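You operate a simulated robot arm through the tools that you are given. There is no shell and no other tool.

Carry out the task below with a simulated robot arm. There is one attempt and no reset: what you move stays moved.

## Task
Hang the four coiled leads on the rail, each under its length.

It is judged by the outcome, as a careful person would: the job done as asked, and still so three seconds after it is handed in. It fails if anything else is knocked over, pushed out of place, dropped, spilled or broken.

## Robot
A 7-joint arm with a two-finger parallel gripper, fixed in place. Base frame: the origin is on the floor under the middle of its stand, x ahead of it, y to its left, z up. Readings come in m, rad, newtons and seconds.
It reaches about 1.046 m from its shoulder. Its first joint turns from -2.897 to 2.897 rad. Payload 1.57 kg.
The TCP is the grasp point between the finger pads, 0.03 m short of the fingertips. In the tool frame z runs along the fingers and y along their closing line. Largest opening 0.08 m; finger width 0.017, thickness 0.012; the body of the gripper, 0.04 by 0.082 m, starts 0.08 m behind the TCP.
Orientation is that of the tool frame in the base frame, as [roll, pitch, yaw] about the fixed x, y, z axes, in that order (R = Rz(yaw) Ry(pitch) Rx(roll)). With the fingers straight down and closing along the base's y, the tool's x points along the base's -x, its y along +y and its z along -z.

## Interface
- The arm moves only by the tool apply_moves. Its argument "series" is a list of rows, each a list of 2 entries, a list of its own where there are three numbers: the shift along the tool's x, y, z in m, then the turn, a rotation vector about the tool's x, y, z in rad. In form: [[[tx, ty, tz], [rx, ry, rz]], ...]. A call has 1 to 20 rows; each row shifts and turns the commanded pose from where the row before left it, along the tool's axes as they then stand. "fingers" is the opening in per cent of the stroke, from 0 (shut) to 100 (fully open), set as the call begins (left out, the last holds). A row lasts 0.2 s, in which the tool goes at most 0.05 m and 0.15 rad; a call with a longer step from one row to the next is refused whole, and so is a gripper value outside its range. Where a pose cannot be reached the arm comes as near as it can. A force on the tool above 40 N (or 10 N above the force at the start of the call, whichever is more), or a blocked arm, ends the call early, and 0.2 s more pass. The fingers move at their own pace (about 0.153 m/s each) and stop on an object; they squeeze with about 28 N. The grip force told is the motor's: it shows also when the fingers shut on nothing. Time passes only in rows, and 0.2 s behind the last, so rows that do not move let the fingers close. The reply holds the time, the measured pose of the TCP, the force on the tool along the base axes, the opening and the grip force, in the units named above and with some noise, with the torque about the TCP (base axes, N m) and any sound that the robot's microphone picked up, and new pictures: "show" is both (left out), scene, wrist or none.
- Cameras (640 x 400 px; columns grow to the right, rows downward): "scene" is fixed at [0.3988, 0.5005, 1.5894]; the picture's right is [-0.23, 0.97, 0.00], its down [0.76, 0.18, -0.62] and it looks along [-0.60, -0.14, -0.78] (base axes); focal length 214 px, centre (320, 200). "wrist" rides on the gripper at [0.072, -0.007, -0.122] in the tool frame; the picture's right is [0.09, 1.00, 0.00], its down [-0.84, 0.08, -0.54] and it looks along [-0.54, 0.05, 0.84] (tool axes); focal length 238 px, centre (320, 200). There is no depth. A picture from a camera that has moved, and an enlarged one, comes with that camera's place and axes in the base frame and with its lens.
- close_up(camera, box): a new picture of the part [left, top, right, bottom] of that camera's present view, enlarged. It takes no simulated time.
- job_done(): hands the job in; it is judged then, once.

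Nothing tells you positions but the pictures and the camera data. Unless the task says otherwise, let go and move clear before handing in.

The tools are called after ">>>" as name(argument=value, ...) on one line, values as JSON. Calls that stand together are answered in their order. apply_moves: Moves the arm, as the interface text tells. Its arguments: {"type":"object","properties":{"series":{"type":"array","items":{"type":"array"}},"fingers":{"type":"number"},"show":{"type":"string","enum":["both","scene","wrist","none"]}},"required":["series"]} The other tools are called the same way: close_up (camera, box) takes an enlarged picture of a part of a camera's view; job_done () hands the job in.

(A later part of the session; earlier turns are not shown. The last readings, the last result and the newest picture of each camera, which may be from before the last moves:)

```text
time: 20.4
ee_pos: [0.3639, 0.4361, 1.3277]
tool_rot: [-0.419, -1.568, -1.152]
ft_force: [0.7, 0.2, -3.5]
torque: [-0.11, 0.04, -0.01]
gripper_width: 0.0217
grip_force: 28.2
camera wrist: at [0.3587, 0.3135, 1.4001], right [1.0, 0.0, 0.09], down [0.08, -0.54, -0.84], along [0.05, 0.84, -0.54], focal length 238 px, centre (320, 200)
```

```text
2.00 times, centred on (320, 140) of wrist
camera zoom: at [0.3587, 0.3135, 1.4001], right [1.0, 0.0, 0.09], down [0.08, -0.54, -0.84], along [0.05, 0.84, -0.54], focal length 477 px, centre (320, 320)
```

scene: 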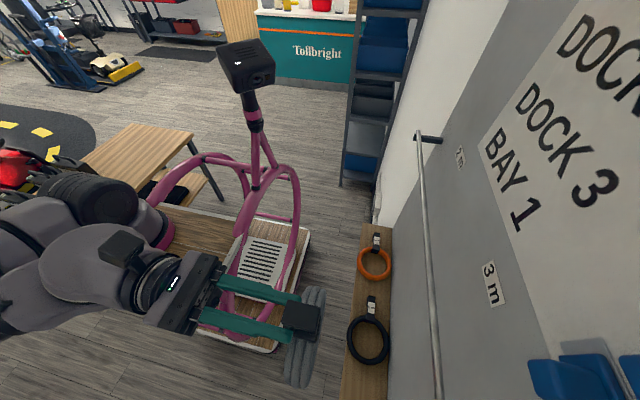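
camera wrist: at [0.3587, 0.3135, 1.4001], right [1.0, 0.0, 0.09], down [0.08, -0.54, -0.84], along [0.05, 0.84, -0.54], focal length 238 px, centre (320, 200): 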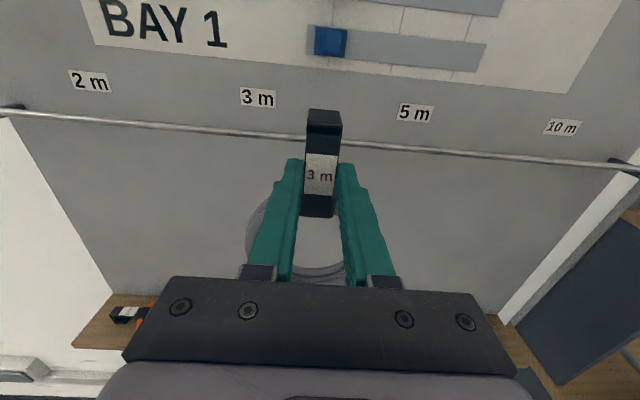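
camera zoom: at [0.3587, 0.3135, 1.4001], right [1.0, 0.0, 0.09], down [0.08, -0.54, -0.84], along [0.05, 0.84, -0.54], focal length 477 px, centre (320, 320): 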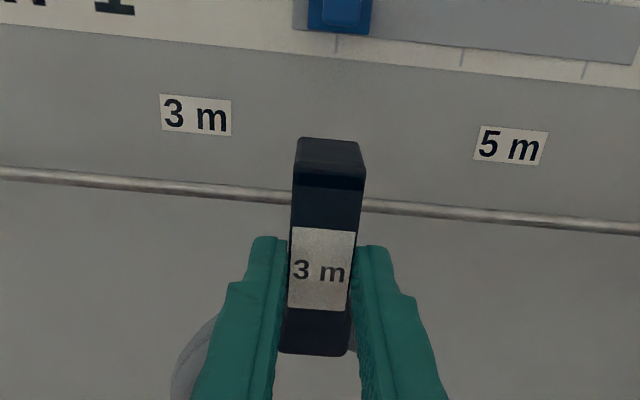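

All four signs and the rail are in view: signs at x ≈ 0.04, 0.274, 0.508 and 0.743, rail at about y 0.621, z 1.297. I'll park grey at x ≈ 0.36 for now so it doesn't hang over the black lead, and approach for a second rail measurement.

>>> apply_moves(series=[[[0, 0, 0.03], [0, 0, 0]], [[0, 0, 0.03], [0, 0, 0]], [[0, 0, 0.03], [0, 0, 0]], [[0, 0, 0], [0, 0, 0]]], show="both")

>>> close_up(camera="wrist", box=[200, 40, 440, 240])

>>> close_up(camera="scene", box=[260, 260, 480, 400])

```text
time: 21.4
ee_pos: [0.3637, 0.528, 1.3272]
tool_rot: [0.125, -1.569, -1.697]
ft_force: [0.7, 0.2, -3.5]
torque: [-0.11, 0.03, -0.01]
gripper_width: 0.0216
grip_force: 27.7
camera wrist: at [0.3594, 0.4046, 1.399], right [1.0, 0.0, 0.09], down [0.08, -0.54, -0.84], along [0.05, 0.84, -0.54], focal length 238 px, centre (320, 200)
```

scene: 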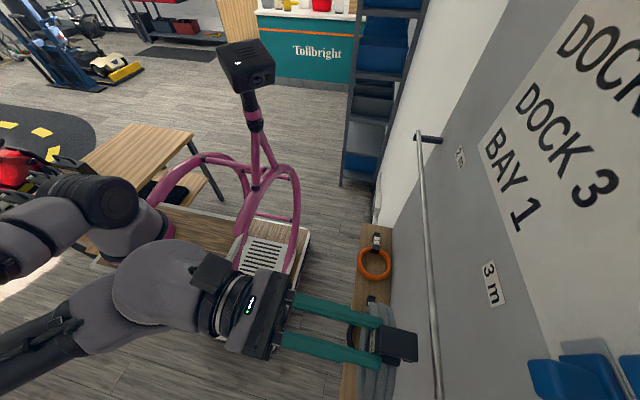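
wrist: 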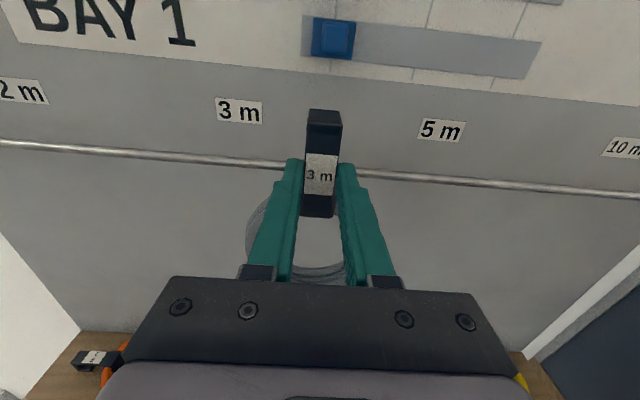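

```text
2.00 times, centred on (320, 140) of wrist
camera zoom: at [0.3594, 0.4046, 1.399], right [1.0, 0.0, 0.09], down [0.08, -0.54, -0.84], along [0.05, 0.84, -0.54], focal length 477 px, centre (320, 320)
```

zoom: 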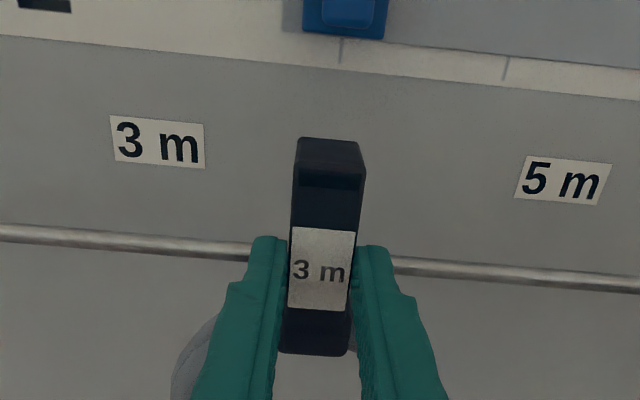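

```text
2.86 times, centred on (370, 330) of scene
camera zoom: at [0.3988, 0.5005, 1.5894], right [-0.23, 0.97, 0.0], down [0.76, 0.18, -0.62], along [-0.6, -0.14, -0.78], focal length 613 px, centre (177, -171)
```

zoom: 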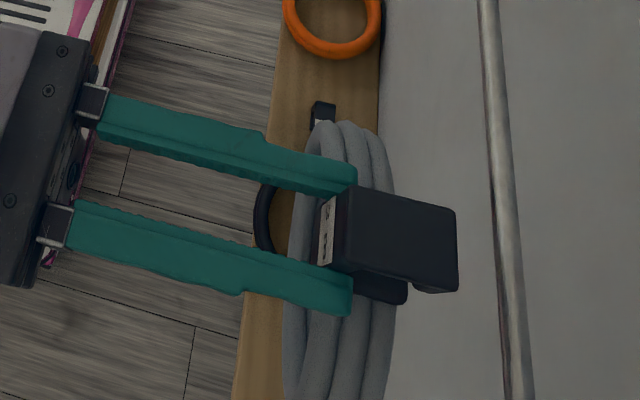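

The lead's throat (between the hook tip and the clasp) is only about 2 cm, so I need the rail height more exactly. I'll drop 8 cm at this standoff for a view with a vertical baseline.

>>> apply_moves(series=[[[-0.04, 0, 0], [0, 0, 0]], [[-0.04, 0, 0], [0, 0, 0]], [[0, 0, 0], [0, 0, 0]]], show="wrist")

>>> close_up(camera="wrist", box=[200, 0, 440, 200])

>>> close_up(camera="scene", box=[320, 280, 480, 400])

```text
time: 22.2
ee_pos: [0.3635, 0.526, 1.2465]
tool_rot: [-0.184, -1.569, -1.386]
ft_force: [0.2, -0.8, -3.7]
torque: [-0.14, -0.01, 0.03]
gripper_width: 0.0217
grip_force: 27.6
camera wrist: at [0.3588, 0.4032, 1.3192], right [1.0, 0.0, 0.09], down [0.08, -0.54, -0.84], along [0.05, 0.84, -0.54], focal length 238 px, centre (320, 200)
```

wrist: 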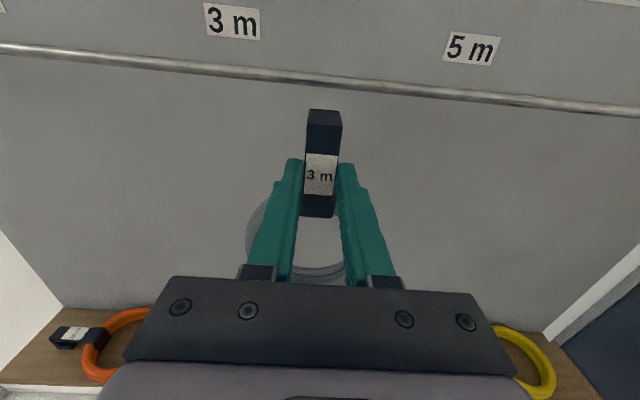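

```text
2.00 times, centred on (320, 100) of wrist
camera zoom: at [0.3588, 0.4032, 1.3192], right [1.0, 0.0, 0.09], down [0.08, -0.54, -0.84], along [0.05, 0.84, -0.54], focal length 477 px, centre (320, 400)
```

zoom: 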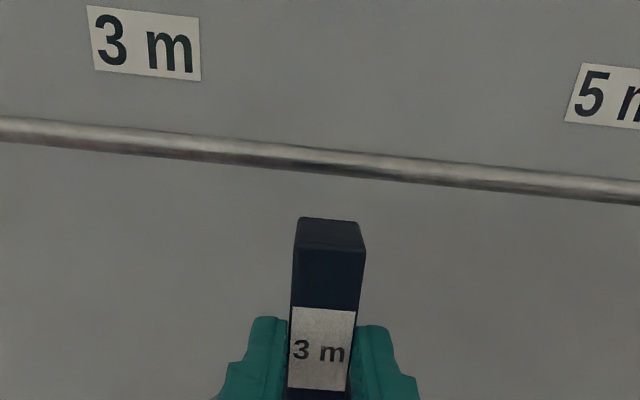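

```text
3.33 times, centred on (400, 340) of scene
camera zoom: at [0.3988, 0.5005, 1.5894], right [-0.23, 0.97, 0.0], down [0.76, 0.18, -0.62], along [-0.6, -0.14, -0.78], focal length 715 px, centre (53, -267)
```

zoom: 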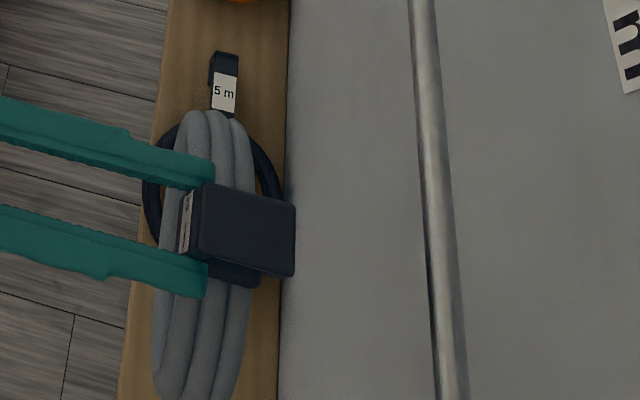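

Rail refined to y ≈ 0.620, z ≈ 1.296, diameter about 1 cm. I'll raise so the throat lines up with the rail (TCP z 1.300), advance part of the way and check.

>>> apply_moves(series=[[[0.027, 0, 0], [0, 0, 0]], [[0.0265, 0, 0], [0, 0, 0]], [[0, 0, 0.015], [0, 0, 0]], [[0, 0, 0.012], [0, 0, 0]], [[0, 0, 0], [0, 0, 0]]], show="wrist")

>>> close_up(camera="wrist", box=[220, 60, 420, 240])

>>> close_up(camera="scene", box=[340, 300, 480, 400])

```text
time: 23.4
ee_pos: [0.3633, 0.5516, 1.3014]
tool_rot: [-0.106, -1.569, -1.465]
ft_force: [-0.4, 0.3, -2.6]
torque: [-0.11, -0.01, 0.0]
gripper_width: 0.0217
grip_force: 28.0
camera wrist: at [0.358, 0.4296, 1.3734], right [1.0, 0.0, 0.09], down [0.08, -0.54, -0.84], along [0.05, 0.84, -0.54], focal length 238 px, centre (320, 200)
```

wrist: 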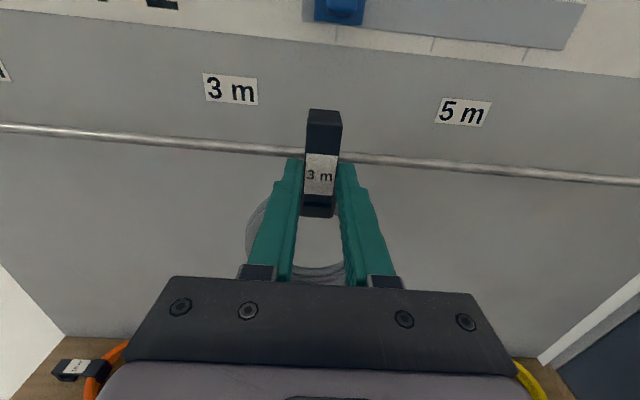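

```text
2.22 times, centred on (320, 150) of wrist
camera zoom: at [0.358, 0.4296, 1.3734], right [1.0, 0.0, 0.09], down [0.08, -0.54, -0.84], along [0.05, 0.84, -0.54], focal length 530 px, centre (320, 311)
```

zoom: 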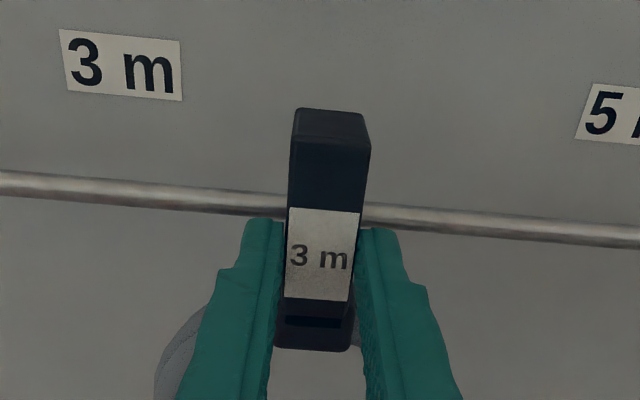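

```text
4.00 times, centred on (410, 350) of scene
camera zoom: at [0.3988, 0.5005, 1.5894], right [-0.23, 0.97, 0.0], down [0.76, 0.18, -0.62], along [-0.6, -0.14, -0.78], focal length 858 px, centre (-40, -400)
```

zoom: 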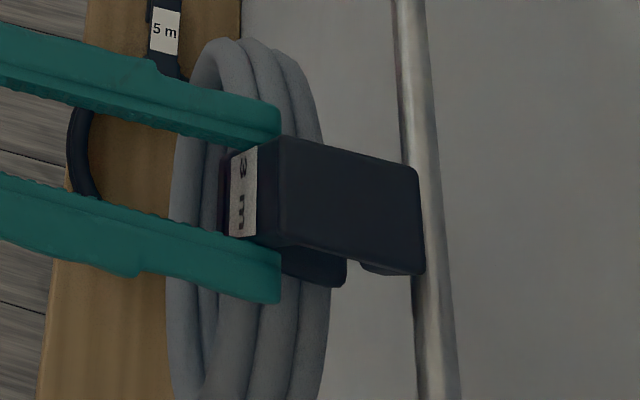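

Heights line up (about 8 mm clearance either side of the rail). I'll advance slowly and watch the forces.

>>> apply_moves(series=[[[0, 0, 0.005], [0, 0, 0]], [[0, 0, 0.005], [0, 0, 0]]], show="none")

>>> apply_moves(series=[[[0, 0, 0.005], [0, 0, 0]], [[0, 0, 0.004], [0, 0, 0]]], show="none")

>>> apply_moves(series=[[[0, 0, 0.004], [0, 0, 0]], [[0, 0, 0.004], [0, 0, 0]], [[0, 0, 0], [0, 0, 0]]], show="both")

>>> close_up(camera="scene", box=[340, 300, 480, 400])

>>> close_up(camera="wrist", box=[220, 60, 420, 240])

```text
time: 24.0
ee_pos: [0.3643, 0.5618, 1.3001]
tool_rot: [0.041, -1.57, -1.612]
ft_force: [0.2, -0.2, -3.2]
torque: [-0.11, -0.02, 0.01]
gripper_width: 0.0218
grip_force: 28.1
```

```text
time: 24.6
ee_pos: [0.3645, 0.5714, 1.3009]
tool_rot: [-0.174, -1.569, -1.4]
ft_force: [-0.4, -0.3, -3.0]
torque: [-0.15, 0.06, -0.03]
gripper_width: 0.0216
grip_force: 28.2
```

```text
time: 25.4
ee_pos: [0.3641, 0.5791, 1.3014]
tool_rot: [-0.083, -1.568, -1.487]
ft_force: [-1.2, -0.4, -2.7]
torque: [-0.12, -0.01, 0.01]
gripper_width: 0.0215
grip_force: 28.3
camera wrist: at [0.3583, 0.457, 1.3734], right [1.0, 0.0, 0.09], down [0.08, -0.54, -0.84], along [0.05, 0.84, -0.54], focal length 238 px, centre (320, 200)
```

scene: 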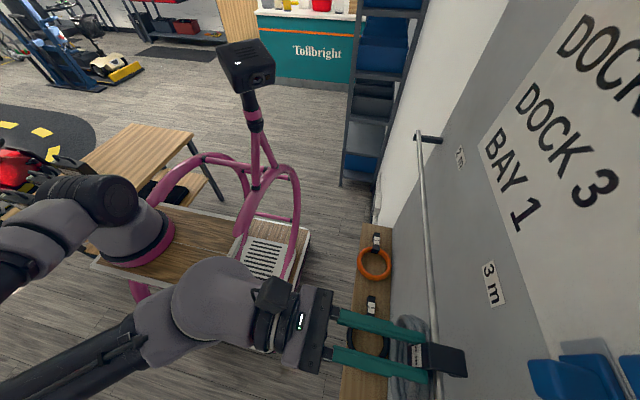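
wrist: 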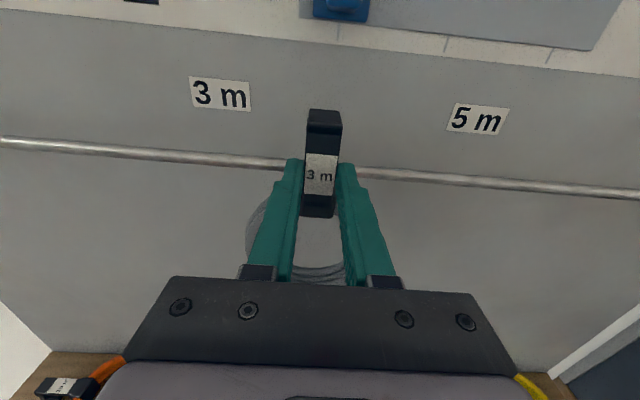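

```text
4.00 times, centred on (410, 350) of scene
camera zoom: at [0.3988, 0.5005, 1.5894], right [-0.23, 0.97, 0.0], down [0.76, 0.18, -0.62], along [-0.6, -0.14, -0.78], focal length 858 px, centre (-40, -400)
```

zoom: 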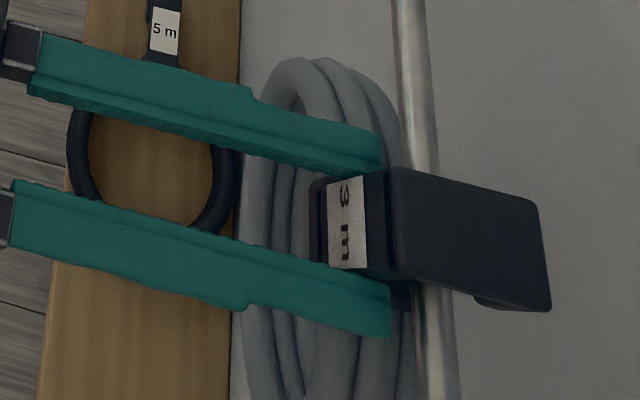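

```text
2.22 times, centred on (320, 150) of wrist
camera zoom: at [0.3583, 0.457, 1.3734], right [1.0, 0.0, 0.09], down [0.08, -0.54, -0.84], along [0.05, 0.84, -0.54], focal length 530 px, centre (320, 311)
```

zoom: 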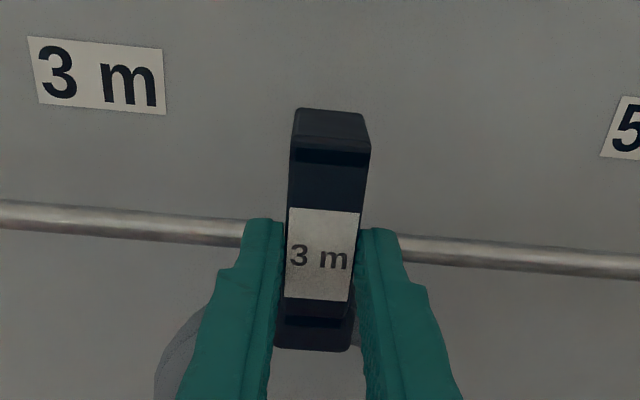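

No contact so far, and the rail sits inside the hook mouth. I'll lower slowly until the hook seats on the rail, watching the force.

>>> apply_moves(series=[[[-0.005, 0, 0.001], [0, 0, 0]], [[-0.005, 0, 0], [0, 0, 0]]], show="none")

>>> apply_moves(series=[[[-0.005, 0, 0], [0, 0, 0]], [[-0.004, 0, 0], [0, 0, 0]]], show="none")

>>> apply_moves(series=[[[-0.003, 0, 0], [0, 0, 0]]], show="both")

>>> close_up(camera="wrist", box=[220, 60, 420, 240])

```text
time: 26.0
ee_pos: [0.3633, 0.5797, 1.2907]
tool_rot: [-0.329, -1.567, -1.242]
ft_force: [-0.9, 0.3, -3.4]
torque: [-0.14, 0.01, 0.03]
gripper_width: 0.0216
grip_force: 27.8
```

```text
time: 26.6
ee_pos: [0.3643, 0.5822, 1.2831]
tool_rot: [0.406, -1.567, -1.978]
ft_force: [0.9, 26.8, 6.9]
torque: [0.02, 0.04, -0.04]
gripper_width: 0.0217
grip_force: 28.0
```

```text
time: 27.0
ee_pos: [0.3636, 0.5816, 1.2786]
tool_rot: [-2.338, -1.569, 0.769]
ft_force: [-1.1, 25.3, 2.4]
torque: [-0.3, -0.01, 0.02]
gripper_width: 0.0218
grip_force: 28.5
camera wrist: at [0.3585, 0.4593, 1.351], right [1.0, 0.0, 0.09], down [0.08, -0.54, -0.84], along [0.05, 0.84, -0.54], focal length 238 px, centre (320, 200)
```

scene: 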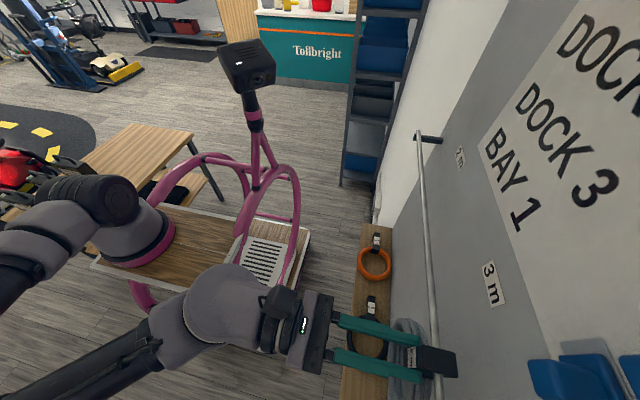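
wrist: 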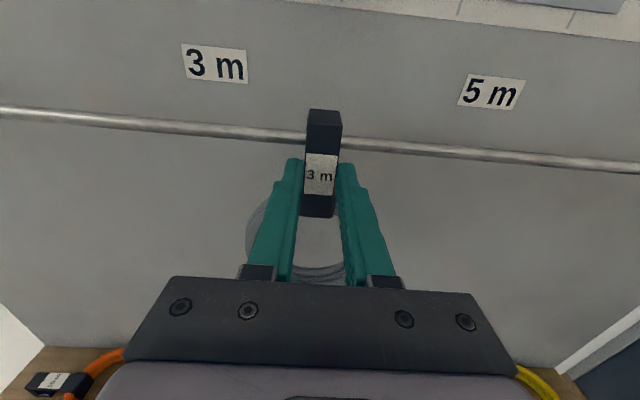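

```text
2.22 times, centred on (320, 150) of wrist
camera zoom: at [0.3585, 0.4593, 1.351], right [1.0, 0.0, 0.09], down [0.08, -0.54, -0.84], along [0.05, 0.84, -0.54], focal length 530 px, centre (320, 311)
```

zoom: 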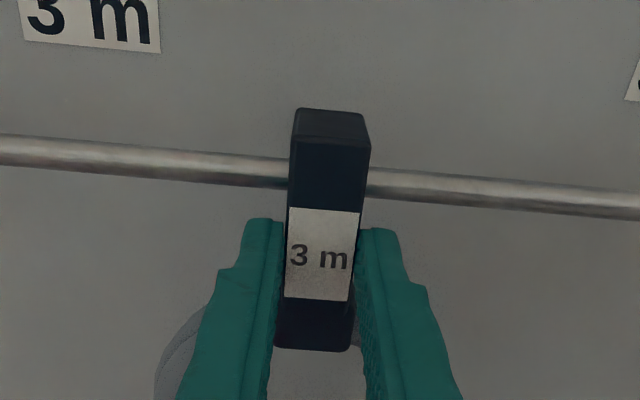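

A +y force of about 25 N appeared: the hook's tip is rubbing the back of the rail, so the lead should sit a few millimetres closer to the wall. I'll shift +y to relieve it.

>>> apply_moves(series=[[[0, 0, 0.002], [0, 0, 0]], [[0, 0, 0.001], [0, 0, 0]]], show="none")

```text
time: 27.6
ee_pos: [0.3654, 0.5824, 1.28]
tool_rot: [-1.043, -1.57, -0.525]
ft_force: [0.1, -1.1, -2.5]
torque: [-0.13, -0.01, 0.01]
gripper_width: 0.0219
grip_force: 28.1
```

The side force is gone. I'll continue lowering in small steps until the rail carries the weight.

>>> apply_moves(series=[[[-0.003, 0, 0.001], [0, 0, 0]]], show="none")

>>> apply_moves(series=[[[-0.003, 0, 0], [0, 0, 0]]], show="none")

>>> apply_moves(series=[[[-0.002, 0, 0], [0, 0, 0]]], show="wrist")

>>> close_up(camera="wrist", box=[220, 60, 420, 240])

>>> close_up(camera="scene", box=[340, 300, 480, 400])

```text
time: 28.0
ee_pos: [0.364, 0.585, 1.2756]
tool_rot: [-0.271, -1.569, -1.299]
ft_force: [0.5, 0.0, -3.3]
torque: [-0.11, -0.01, 0.0]
gripper_width: 0.0217
grip_force: 27.9
```

```text
time: 28.4
ee_pos: [0.3652, 0.5845, 1.2731]
tool_rot: [0.249, -1.567, -1.82]
ft_force: [0.4, 0.6, -1.4]
torque: [0.01, 0.04, -0.03]
gripper_width: 0.0215
grip_force: 27.9
```

```text
time: 28.8
ee_pos: [0.3642, 0.5845, 1.2737]
tool_rot: [0.321, -1.563, -1.893]
ft_force: [0.9, 6.3, 14.8]
torque: [0.38, 0.11, -0.06]
gripper_width: 0.0214
grip_force: 27.6
camera wrist: at [0.3587, 0.4619, 1.3457], right [1.0, 0.0, 0.09], down [0.08, -0.54, -0.84], along [0.05, 0.84, -0.53], focal length 238 px, centre (320, 200)
```

wrist: 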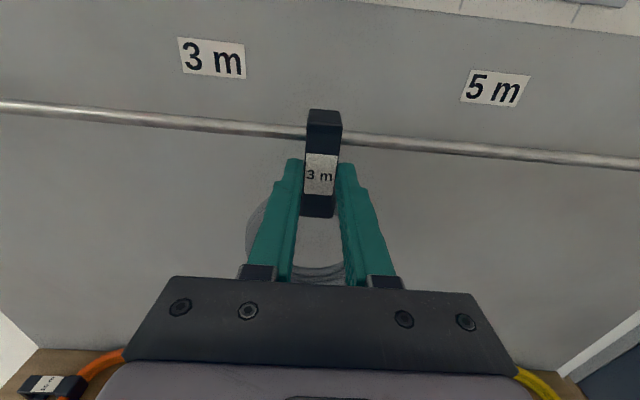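

```text
2.22 times, centred on (320, 150) of wrist
camera zoom: at [0.3587, 0.4619, 1.3457], right [1.0, 0.0, 0.09], down [0.08, -0.54, -0.84], along [0.05, 0.84, -0.53], focal length 530 px, centre (320, 311)
```

zoom: 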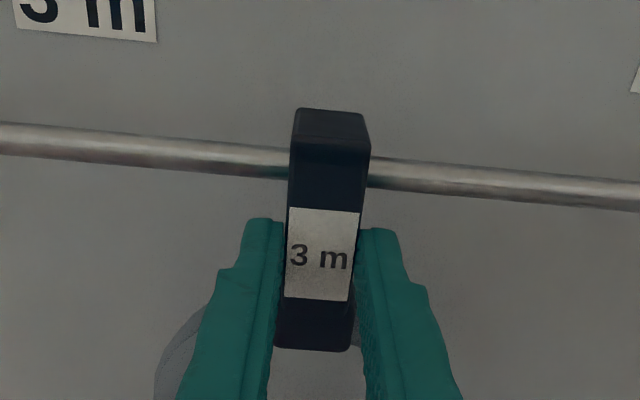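

```text
4.00 times, centred on (410, 350) of scene
camera zoom: at [0.3988, 0.5005, 1.5894], right [-0.23, 0.97, 0.0], down [0.76, 0.18, -0.62], along [-0.6, -0.14, -0.78], focal length 858 px, centre (-40, -400)
```

zoom: 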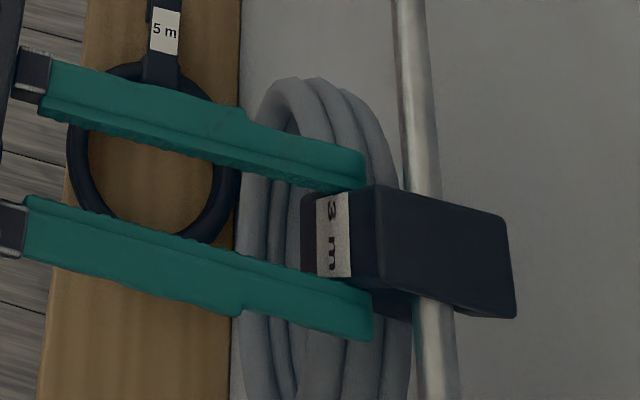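

The hook is seated (upward force 15 N at TCP z ≈ 1.274). I'll relieve the press by 1.5 mm, open the fingers and retreat straight back.

>>> apply_moves(series=[[[0.0015, 0, 0], [0, 0, 0]]], show="none")

>>> apply_moves(series=[[[0, 0, 0], [0, 0, 0]], [[0, 0, 0], [0, 0, 0]]], fingers=55, show="both")

>>> close_up(camera="wrist", box=[220, 60, 420, 240])

>>> close_up(camera="scene", box=[340, 300, 480, 400])

```text
time: 29.2
ee_pos: [0.3645, 0.5847, 1.2735]
tool_rot: [0.253, -1.567, -1.823]
ft_force: [1.6, 4.8, 16.9]
torque: [0.52, 0.05, -0.06]
gripper_width: 0.022
grip_force: 28.0
```

```text
time: 29.8
ee_pos: [0.3648, 0.5841, 1.2719]
tool_rot: [2.545, -1.57, 2.167]
ft_force: [0.2, -0.4, -0.4]
torque: [-0.02, -0.03, 0.01]
gripper_width: 0.0439
grip_force: 0.1
camera wrist: at [0.3589, 0.4623, 1.3449], right [1.0, 0.0, 0.09], down [0.08, -0.54, -0.84], along [0.05, 0.84, -0.54], focal length 238 px, centre (320, 200)
```

scene: 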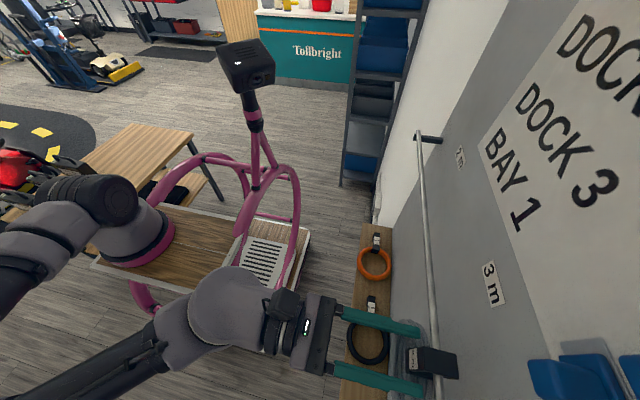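
wrist: 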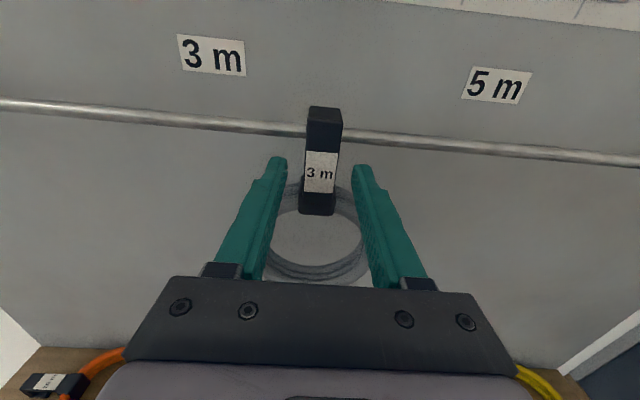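

```text
2.22 times, centred on (320, 150) of wrist
camera zoom: at [0.3589, 0.4623, 1.3449], right [1.0, 0.0, 0.09], down [0.08, -0.54, -0.84], along [0.05, 0.84, -0.54], focal length 530 px, centre (320, 311)
```

zoom: 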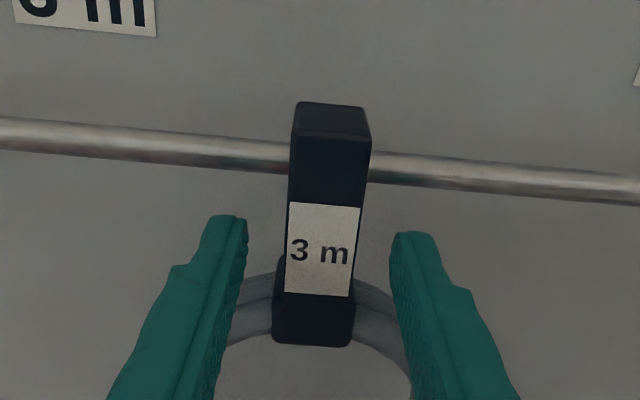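

```text
4.00 times, centred on (410, 350) of scene
camera zoom: at [0.3988, 0.5005, 1.5894], right [-0.23, 0.97, 0.0], down [0.76, 0.18, -0.62], along [-0.6, -0.14, -0.78], focal length 858 px, centre (-40, -400)
```

zoom: 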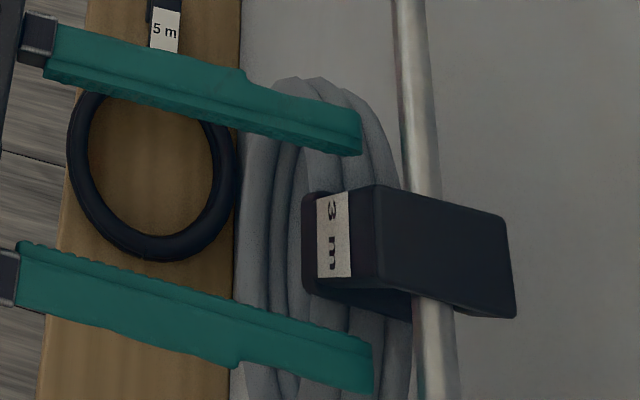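

Grey now hangs freely on the rail. I'll back away, descend and restore the straight-down pose for the black lead.

>>> apply_moves(series=[[[0, 0, -0.03], [0, 0, 0]], [[0, 0, -0.04], [0, 0, 0]], [[0, 0, -0.04], [0, 0, 0]], [[0, 0, -0.035], [0, 0, 0]], [[-0.04, 0, 0], [0, 0, 0]], [[-0.04, 0, 0], [0, 0, 0]], [[-0.04, 0, 0], [0, 0, 0]], [[-0.04, 0, 0], [0, 0, 0]]], show="both")

```text
time: 31.6
ee_pos: [0.3637, 0.4373, 1.1113]
tool_rot: [0.112, -1.569, -1.682]
ft_force: [-0.3, -1.2, 0.2]
torque: [0.02, 0.0, -0.03]
gripper_width: 0.0439
grip_force: 0.2
camera wrist: at [0.3582, 0.3155, 1.1844], right [1.0, 0.0, 0.09], down [0.08, -0.54, -0.84], along [0.05, 0.84, -0.54], focal length 238 px, centre (320, 200)
```

scene: 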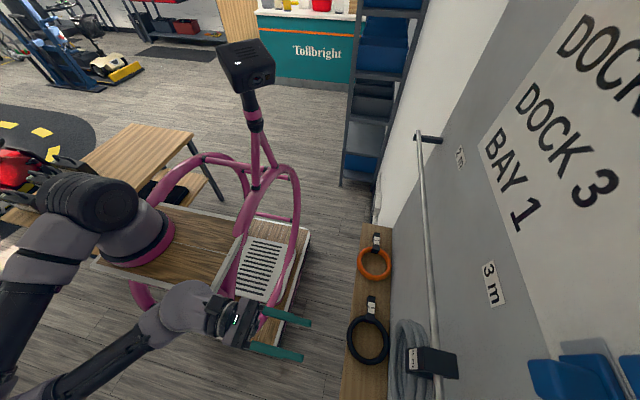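
wrist: 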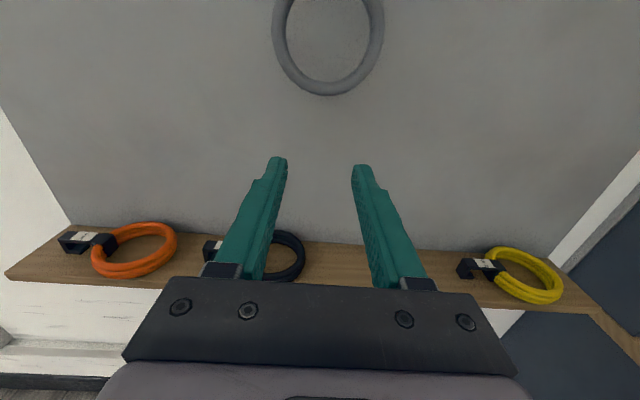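

>>> close_up(camera="wrist", box=[40, 210, 190, 290])

>>> close_up(camera="wrist", box=[440, 230, 580, 310])

```text
4.27 times, centred on (115, 250) of wrist
camera zoom: at [0.3582, 0.3155, 1.1844], right [1.0, 0.0, 0.09], down [0.08, -0.54, -0.84], along [0.05, 0.84, -0.54], focal length 1017 px, centre (1195, -13)
```

zoom: 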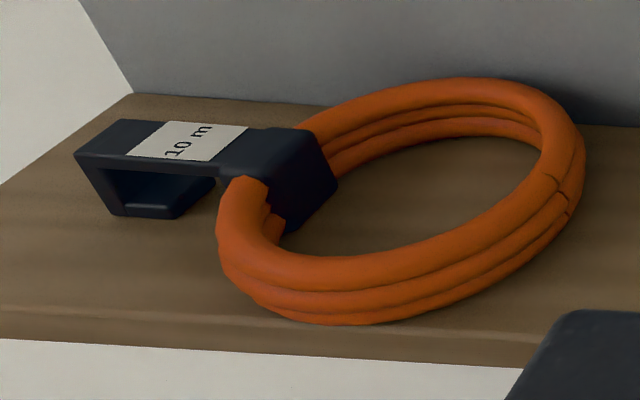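

```text
4.57 times, centred on (510, 270) of wrist
camera zoom: at [0.3582, 0.3155, 1.1844], right [1.0, 0.0, 0.09], down [0.08, -0.54, -0.84], along [0.05, 0.84, -0.54], focal length 1090 px, centre (-549, -120)
```

zoom: 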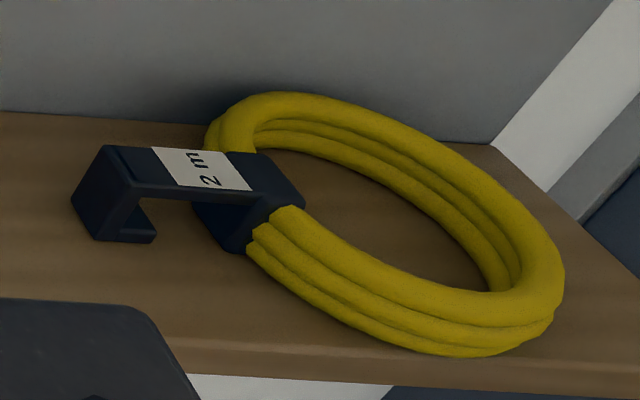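

The hook shape is clear. I'll rotate back to straight down at a moderate pace.

>>> apply_moves(series=[[[0, 0, 0], [0, -0.0982, 0]], [[0, 0, 0], [0, -0.0982, 0]], [[0, 0, 0], [0, -0.0982, 0]], [[0, 0, 0], [0, -0.0982, 0]], [[0, 0, 0], [0, -0.0982, 0]], [[0, 0, 0], [0, -0.0982, 0]], [[0, 0, 0], [0, -0.0982, 0]], [[0, 0, 0], [0, -0.0982, 0]], [[0, 0, 0], [0, -0.0982, 0]], [[0, 0, 0], [0, -0.0982, 0]], [[0, 0, 0], [0, -0.0982, 0]], [[0, 0, 0], [0, -0.0982, 0]], [[0, 0, 0], [0, -0.0982, 0]], [[0, 0, 0], [0, -0.0982, 0]], [[0, 0, 0], [0, -0.0982, 0]], [[0, 0, 0], [0, -0.0982, 0]]], show="scene")

>>> apply_moves(series=[[[0, 0, 0], [0, 0, -0.1309]], [[0, 0, 0], [0, 0, -0.1309]], [[0, 0, 0], [0, 0, -0.1309]], [[0, 0, 0], [0, 0, -0.1309]], [[0, 0, 0], [0, 0, -0.1309]], [[0, 0, 0], [0, 0, -0.1309]], [[0, 0, 0], [0, 0, -0.1309]], [[0, 0, 0], [0, 0, -0.1309]], [[0, 0, 0], [0, 0, -0.1309]], [[0, 0, 0], [0, 0, -0.1309]], [[0, 0, 0], [0, 0, -0.1309]], [[0, 0, 0], [0, 0, -0.1309]], [[0, 0, 0], [0, 0, 0]]], show="both")

```text
time: 35.0
ee_pos: [0.3632, 0.4391, 1.1114]
tool_rot: [-3.141, 0.002, 1.571]
ft_force: [0.5, -0.8, 1.1]
torque: [-0.02, 0.0, 0.0]
gripper_width: 0.044
grip_force: 0.1
```

scene: 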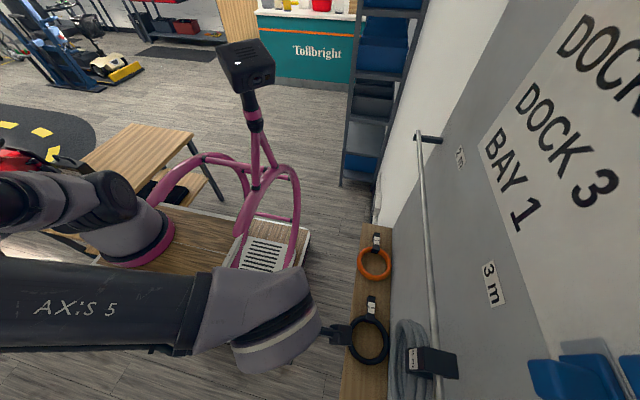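

```text
time: 37.8
ee_pos: [0.3651, 0.4389, 1.1118]
tool_rot: [-3.141, 0.0, -3.141]
ft_force: [0.6, -0.9, 0.7]
torque: [-0.01, -0.03, -0.02]
gripper_width: 0.0444
grip_force: 0.0
camera wrist: at [0.2935, 0.4325, 1.2354], right [-0.09, 1.0, 0.0], down [0.84, 0.08, 0.54], along [0.54, 0.05, -0.84], focal length 238 px, centre (320, 200)
```

scene: 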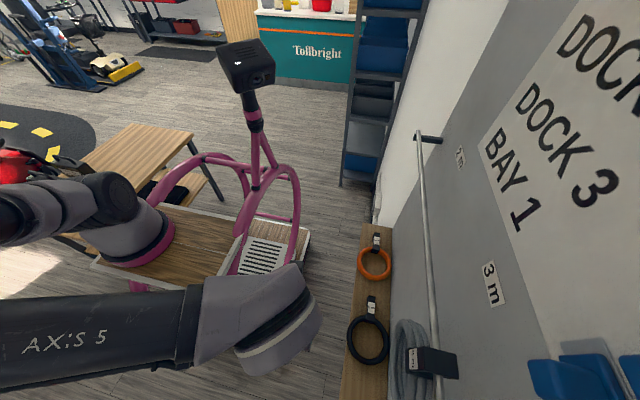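
wrist: 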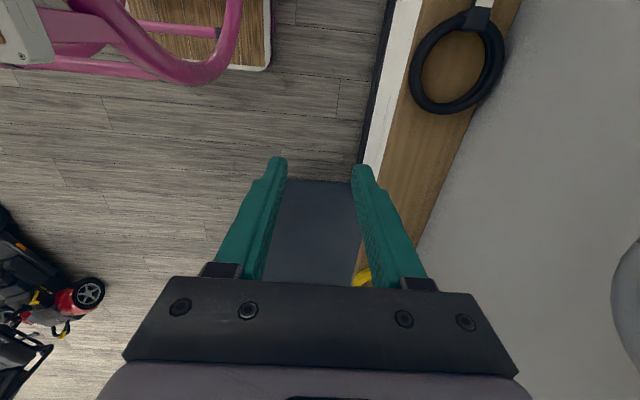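

The tool points straight down again. Now moving over the black (5 m) lead, opposite its label at about x 0.2235.

>>> apply_moves(series=[[[0.04, 0, 0.02], [0, 0, 0]], [[0.04, 0.01, 0.02], [0, 0, 0]], [[0.03, 0.02, 0.025], [0, 0, 0]], [[0.02, 0.025, 0.03], [0, 0, 0]], [[0.01, 0.03, 0.03], [0, 0, 0]], [[0, 0.02, 0.015], [0, 0, 0]], [[0, 0, 0], [0, 0, 0]]], fingers=60, show="both")

>>> close_up(camera="wrist", box=[250, 40, 430, 240])

```text
time: 39.4
ee_pos: [0.2231, 0.542, 0.9701]
tool_rot: [-3.141, 0.0, -3.141]
ft_force: [-0.3, -0.7, -0.7]
torque: [-0.01, 0.01, -0.04]
gripper_width: 0.048
grip_force: 0.1
camera wrist: at [0.1531, 0.5361, 1.0935], right [-0.09, 1.0, 0.0], down [0.84, 0.08, 0.54], along [0.54, 0.05, -0.84], focal length 238 px, centre (320, 200)
```

scene: 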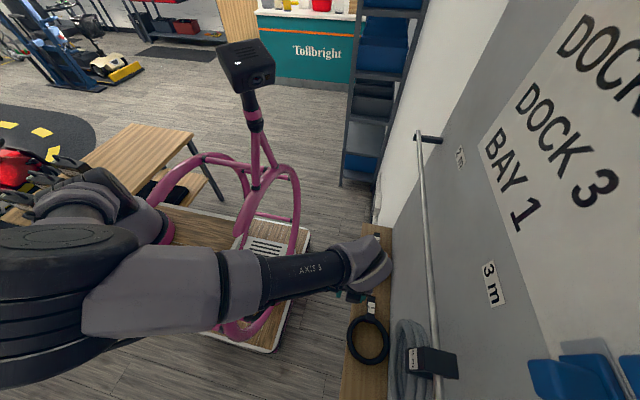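
wrist: 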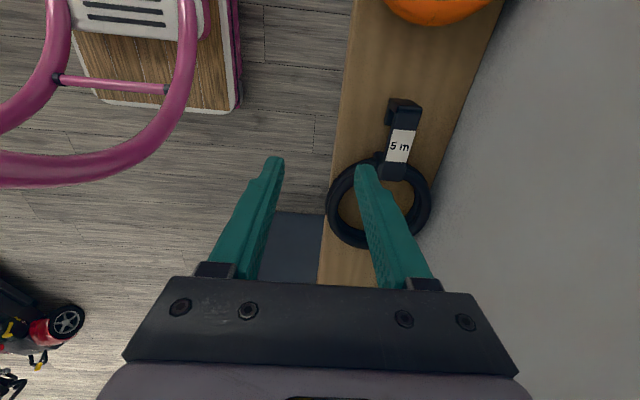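

```text
2.00 times, centred on (340, 140) of wrist
camera zoom: at [0.1531, 0.5361, 1.0935], right [-0.09, 1.0, 0.0], down [0.84, 0.08, 0.54], along [0.54, 0.05, -0.84], focal length 477 px, centre (280, 320)
```

zoom: 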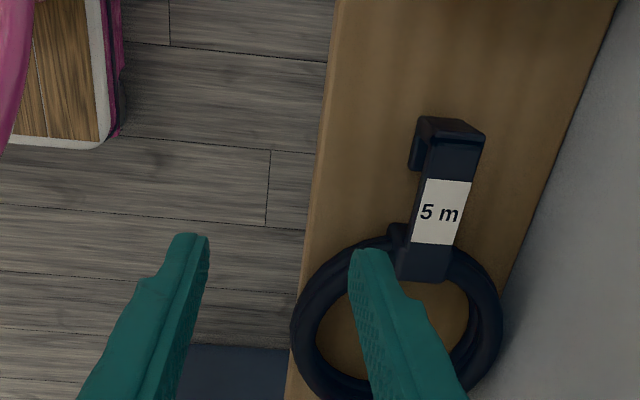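

The black strap is at about x 0.2225, y 0.617, well aligned with x. Centring above it.

>>> apply_moves(series=[[[0, 0.03, 0.005], [0, 0, 0]], [[0, 0.025, 0.005], [0, 0, 0]], [[0, 0.02, 0.02], [0, 0, 0]], [[0, 0, 0], [0, 0, 0]]], show="both")

>>> close_up(camera="wrist", box=[250, 60, 410, 260])

```text
time: 40.4
ee_pos: [0.2257, 0.6202, 0.9408]
tool_rot: [3.141, 0.0, 3.141]
ft_force: [-0.6, 0.7, 0.2]
torque: [-0.01, 0.03, -0.01]
gripper_width: 0.0479
grip_force: 0.0
camera wrist: at [0.1547, 0.6134, 1.0635], right [-0.09, 1.0, 0.0], down [0.84, 0.08, 0.54], along [0.54, 0.05, -0.84], focal length 238 px, centre (320, 200)
```

scene: 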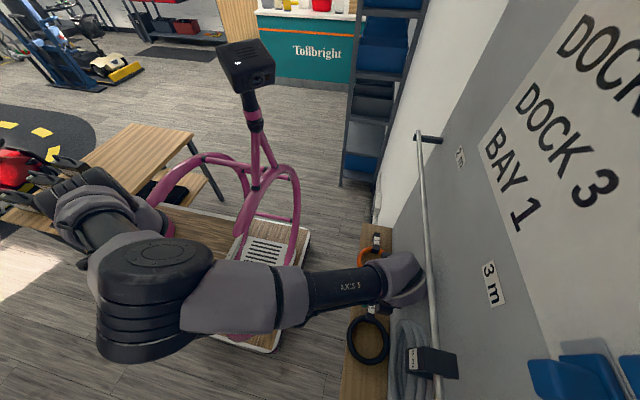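
wrist: 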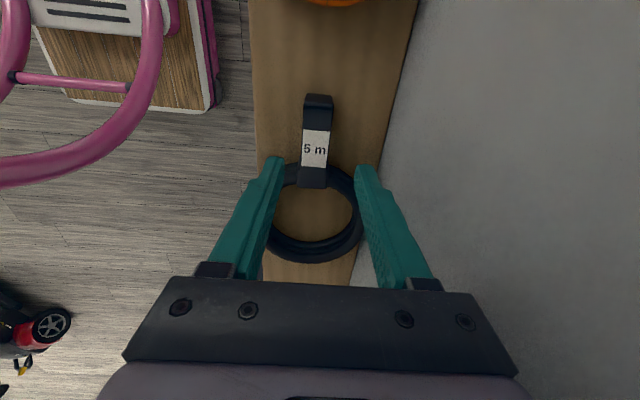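

```text
2.00 times, centred on (330, 160) of wrist
camera zoom: at [0.1547, 0.6134, 1.0635], right [-0.09, 1.0, 0.0], down [0.84, 0.08, 0.54], along [0.54, 0.05, -0.84], focal length 477 px, centre (300, 280)
```

zoom: 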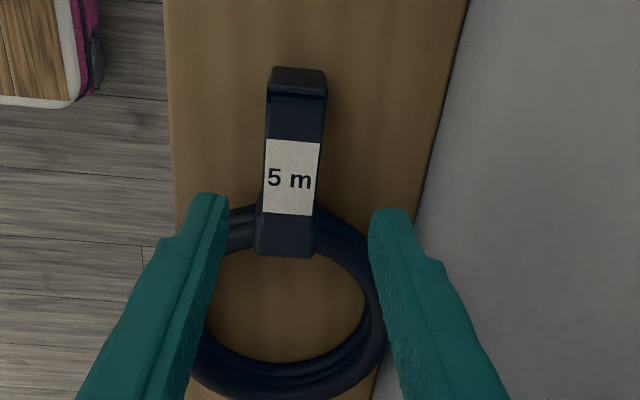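

Same height as grey. I'll correct y by −4 mm, descend and grip.

>>> apply_moves(series=[[[0.0015, -0.004, 0.01], [0, 0, 0]], [[0, 0, 0.015], [0, 0, 0]], [[0, 0, 0.0145], [0, 0, 0]]], show="wrist")

>>> close_up(camera="wrist", box=[250, 60, 410, 260])

```text
time: 41.2
ee_pos: [0.224, 0.6157, 0.9014]
tool_rot: [-3.141, 0.0, 3.141]
ft_force: [0.4, -0.3, 0.8]
torque: [0.0, 0.02, 0.01]
gripper_width: 0.048
grip_force: 0.0
camera wrist: at [0.1524, 0.6085, 1.0249], right [-0.09, 1.0, 0.0], down [0.84, 0.08, 0.54], along [0.54, 0.05, -0.84], focal length 238 px, centre (320, 200)
```

wrist: 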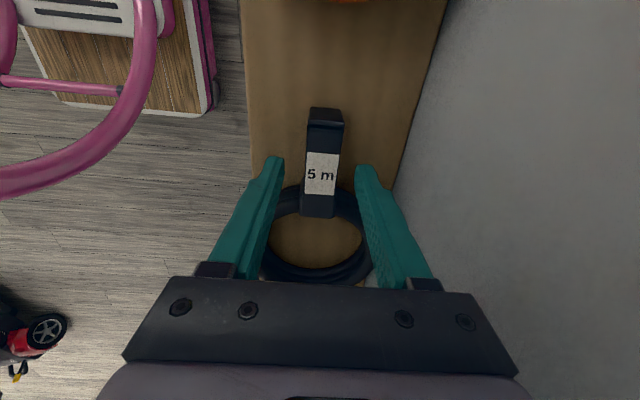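

```text
2.00 times, centred on (330, 160) of wrist
camera zoom: at [0.1524, 0.6085, 1.0249], right [-0.09, 1.0, 0.0], down [0.84, 0.08, 0.54], along [0.54, 0.05, -0.84], focal length 477 px, centre (300, 280)
```

zoom: 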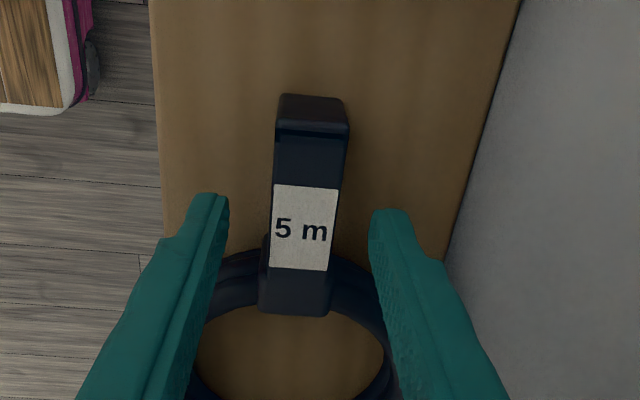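

The alignment matches the grey grasp exactly. Closing and lifting.

>>> apply_moves(series=[[[0, 0, 0], [0, 0, 0]], [[0, 0, 0], [0, 0, 0]], [[0, 0, 0], [0, 0, 0]]], fingers=0, show="none")

>>> apply_moves(series=[[[0, 0, -0.01], [0, 0, 0]], [[0, 0, -0.015], [0, 0, 0]], [[0, -0.01, -0.015], [0, 0, 0]], [[0, 0, 0], [0, 0, 0]]], show="both")

>>> close_up(camera="wrist", box=[220, 60, 420, 300])

```text
time: 42.0
ee_pos: [0.2227, 0.6166, 0.9024]
tool_rot: [-3.142, -0.001, 3.14]
ft_force: [-0.9, 1.0, 0.2]
torque: [0.05, -0.28, 0.15]
gripper_width: 0.0217
grip_force: 28.1
```

```text
time: 43.0
ee_pos: [0.2235, 0.606, 0.9431]
tool_rot: [-3.141, 0.0, 3.141]
ft_force: [-0.5, 0.0, -1.7]
torque: [0.01, 0.21, 0.0]
gripper_width: 0.0216
grip_force: 28.3
camera wrist: at [0.1533, 0.599, 1.0664], right [-0.09, 1.0, 0.0], down [0.84, 0.08, 0.54], along [0.54, 0.05, -0.84], focal length 238 px, centre (320, 200)
```

scene: 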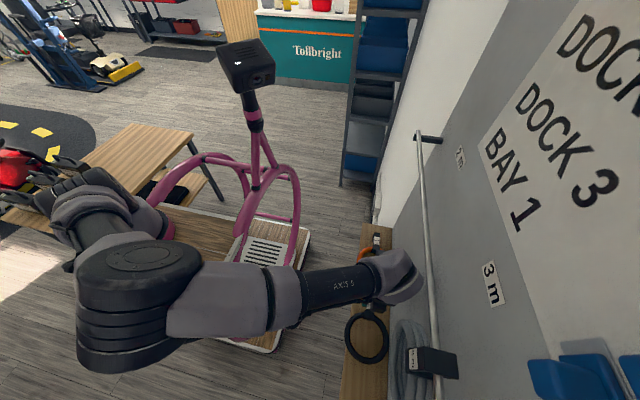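
wrist: 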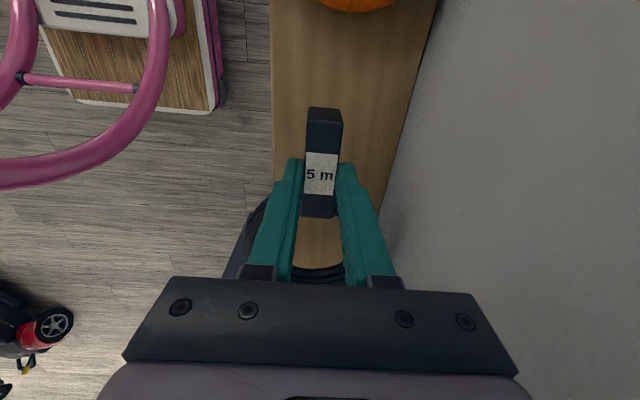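

```text
1.67 times, centred on (320, 180) of wrist
camera zoom: at [0.1533, 0.599, 1.0664], right [-0.09, 1.0, 0.0], down [0.84, 0.08, 0.54], along [0.54, 0.05, -0.84], focal length 397 px, centre (320, 233)
```

zoom: 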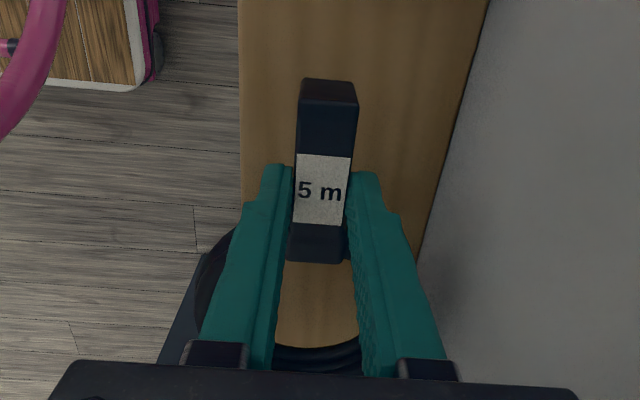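

Held well. Retreating from the shelf, then I'll move to the same rotation spot as before (x 0.455, y 0.435, z 1.10).

>>> apply_moves(series=[[[0, -0.04, -0.01], [0, 0, 0]], [[0, -0.04, -0.015], [0, 0, 0]], [[0, -0.04, -0.02], [0, 0, 0]], [[0, -0.03, -0.03], [0, 0, 0]], [[-0.02, -0.02, -0.03], [0, 0, 0]], [[-0.04, 0, -0.02], [0, 0, 0]], [[-0.04, 0, -0.02], [0, 0, 0]], [[-0.045, 0, -0.01], [0, 0, 0]], [[-0.045, 0, 0], [0, 0, 0]], [[-0.04, 0, 0], [0, 0, 0]], [[0, 0, 0], [0, 0, 0]]], show="both")

```text
time: 45.4
ee_pos: [0.4536, 0.4378, 1.0993]
tool_rot: [-3.14, 0.001, -3.141]
ft_force: [-0.1, 0.2, -2.8]
torque: [0.01, 0.19, 0.0]
gripper_width: 0.0219
grip_force: 27.6
camera wrist: at [0.3835, 0.4305, 1.2222], right [-0.09, 1.0, 0.0], down [0.84, 0.08, 0.54], along [0.54, 0.05, -0.84], focal length 238 px, centre (320, 200)
```

scene: 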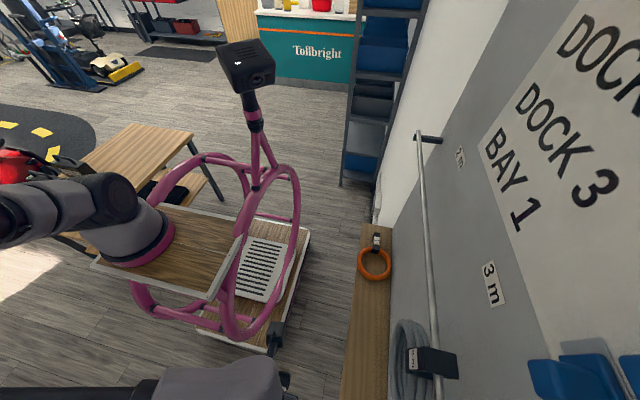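
wrist: 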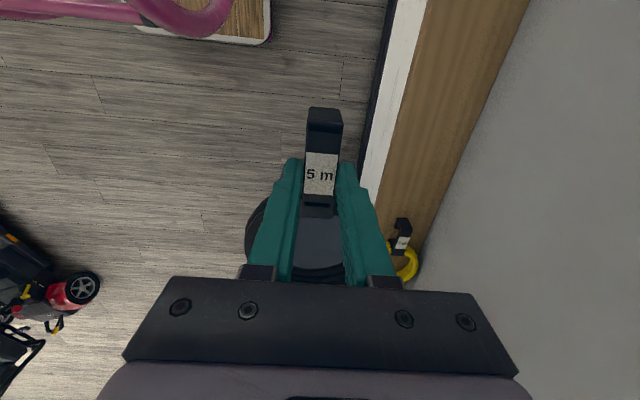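

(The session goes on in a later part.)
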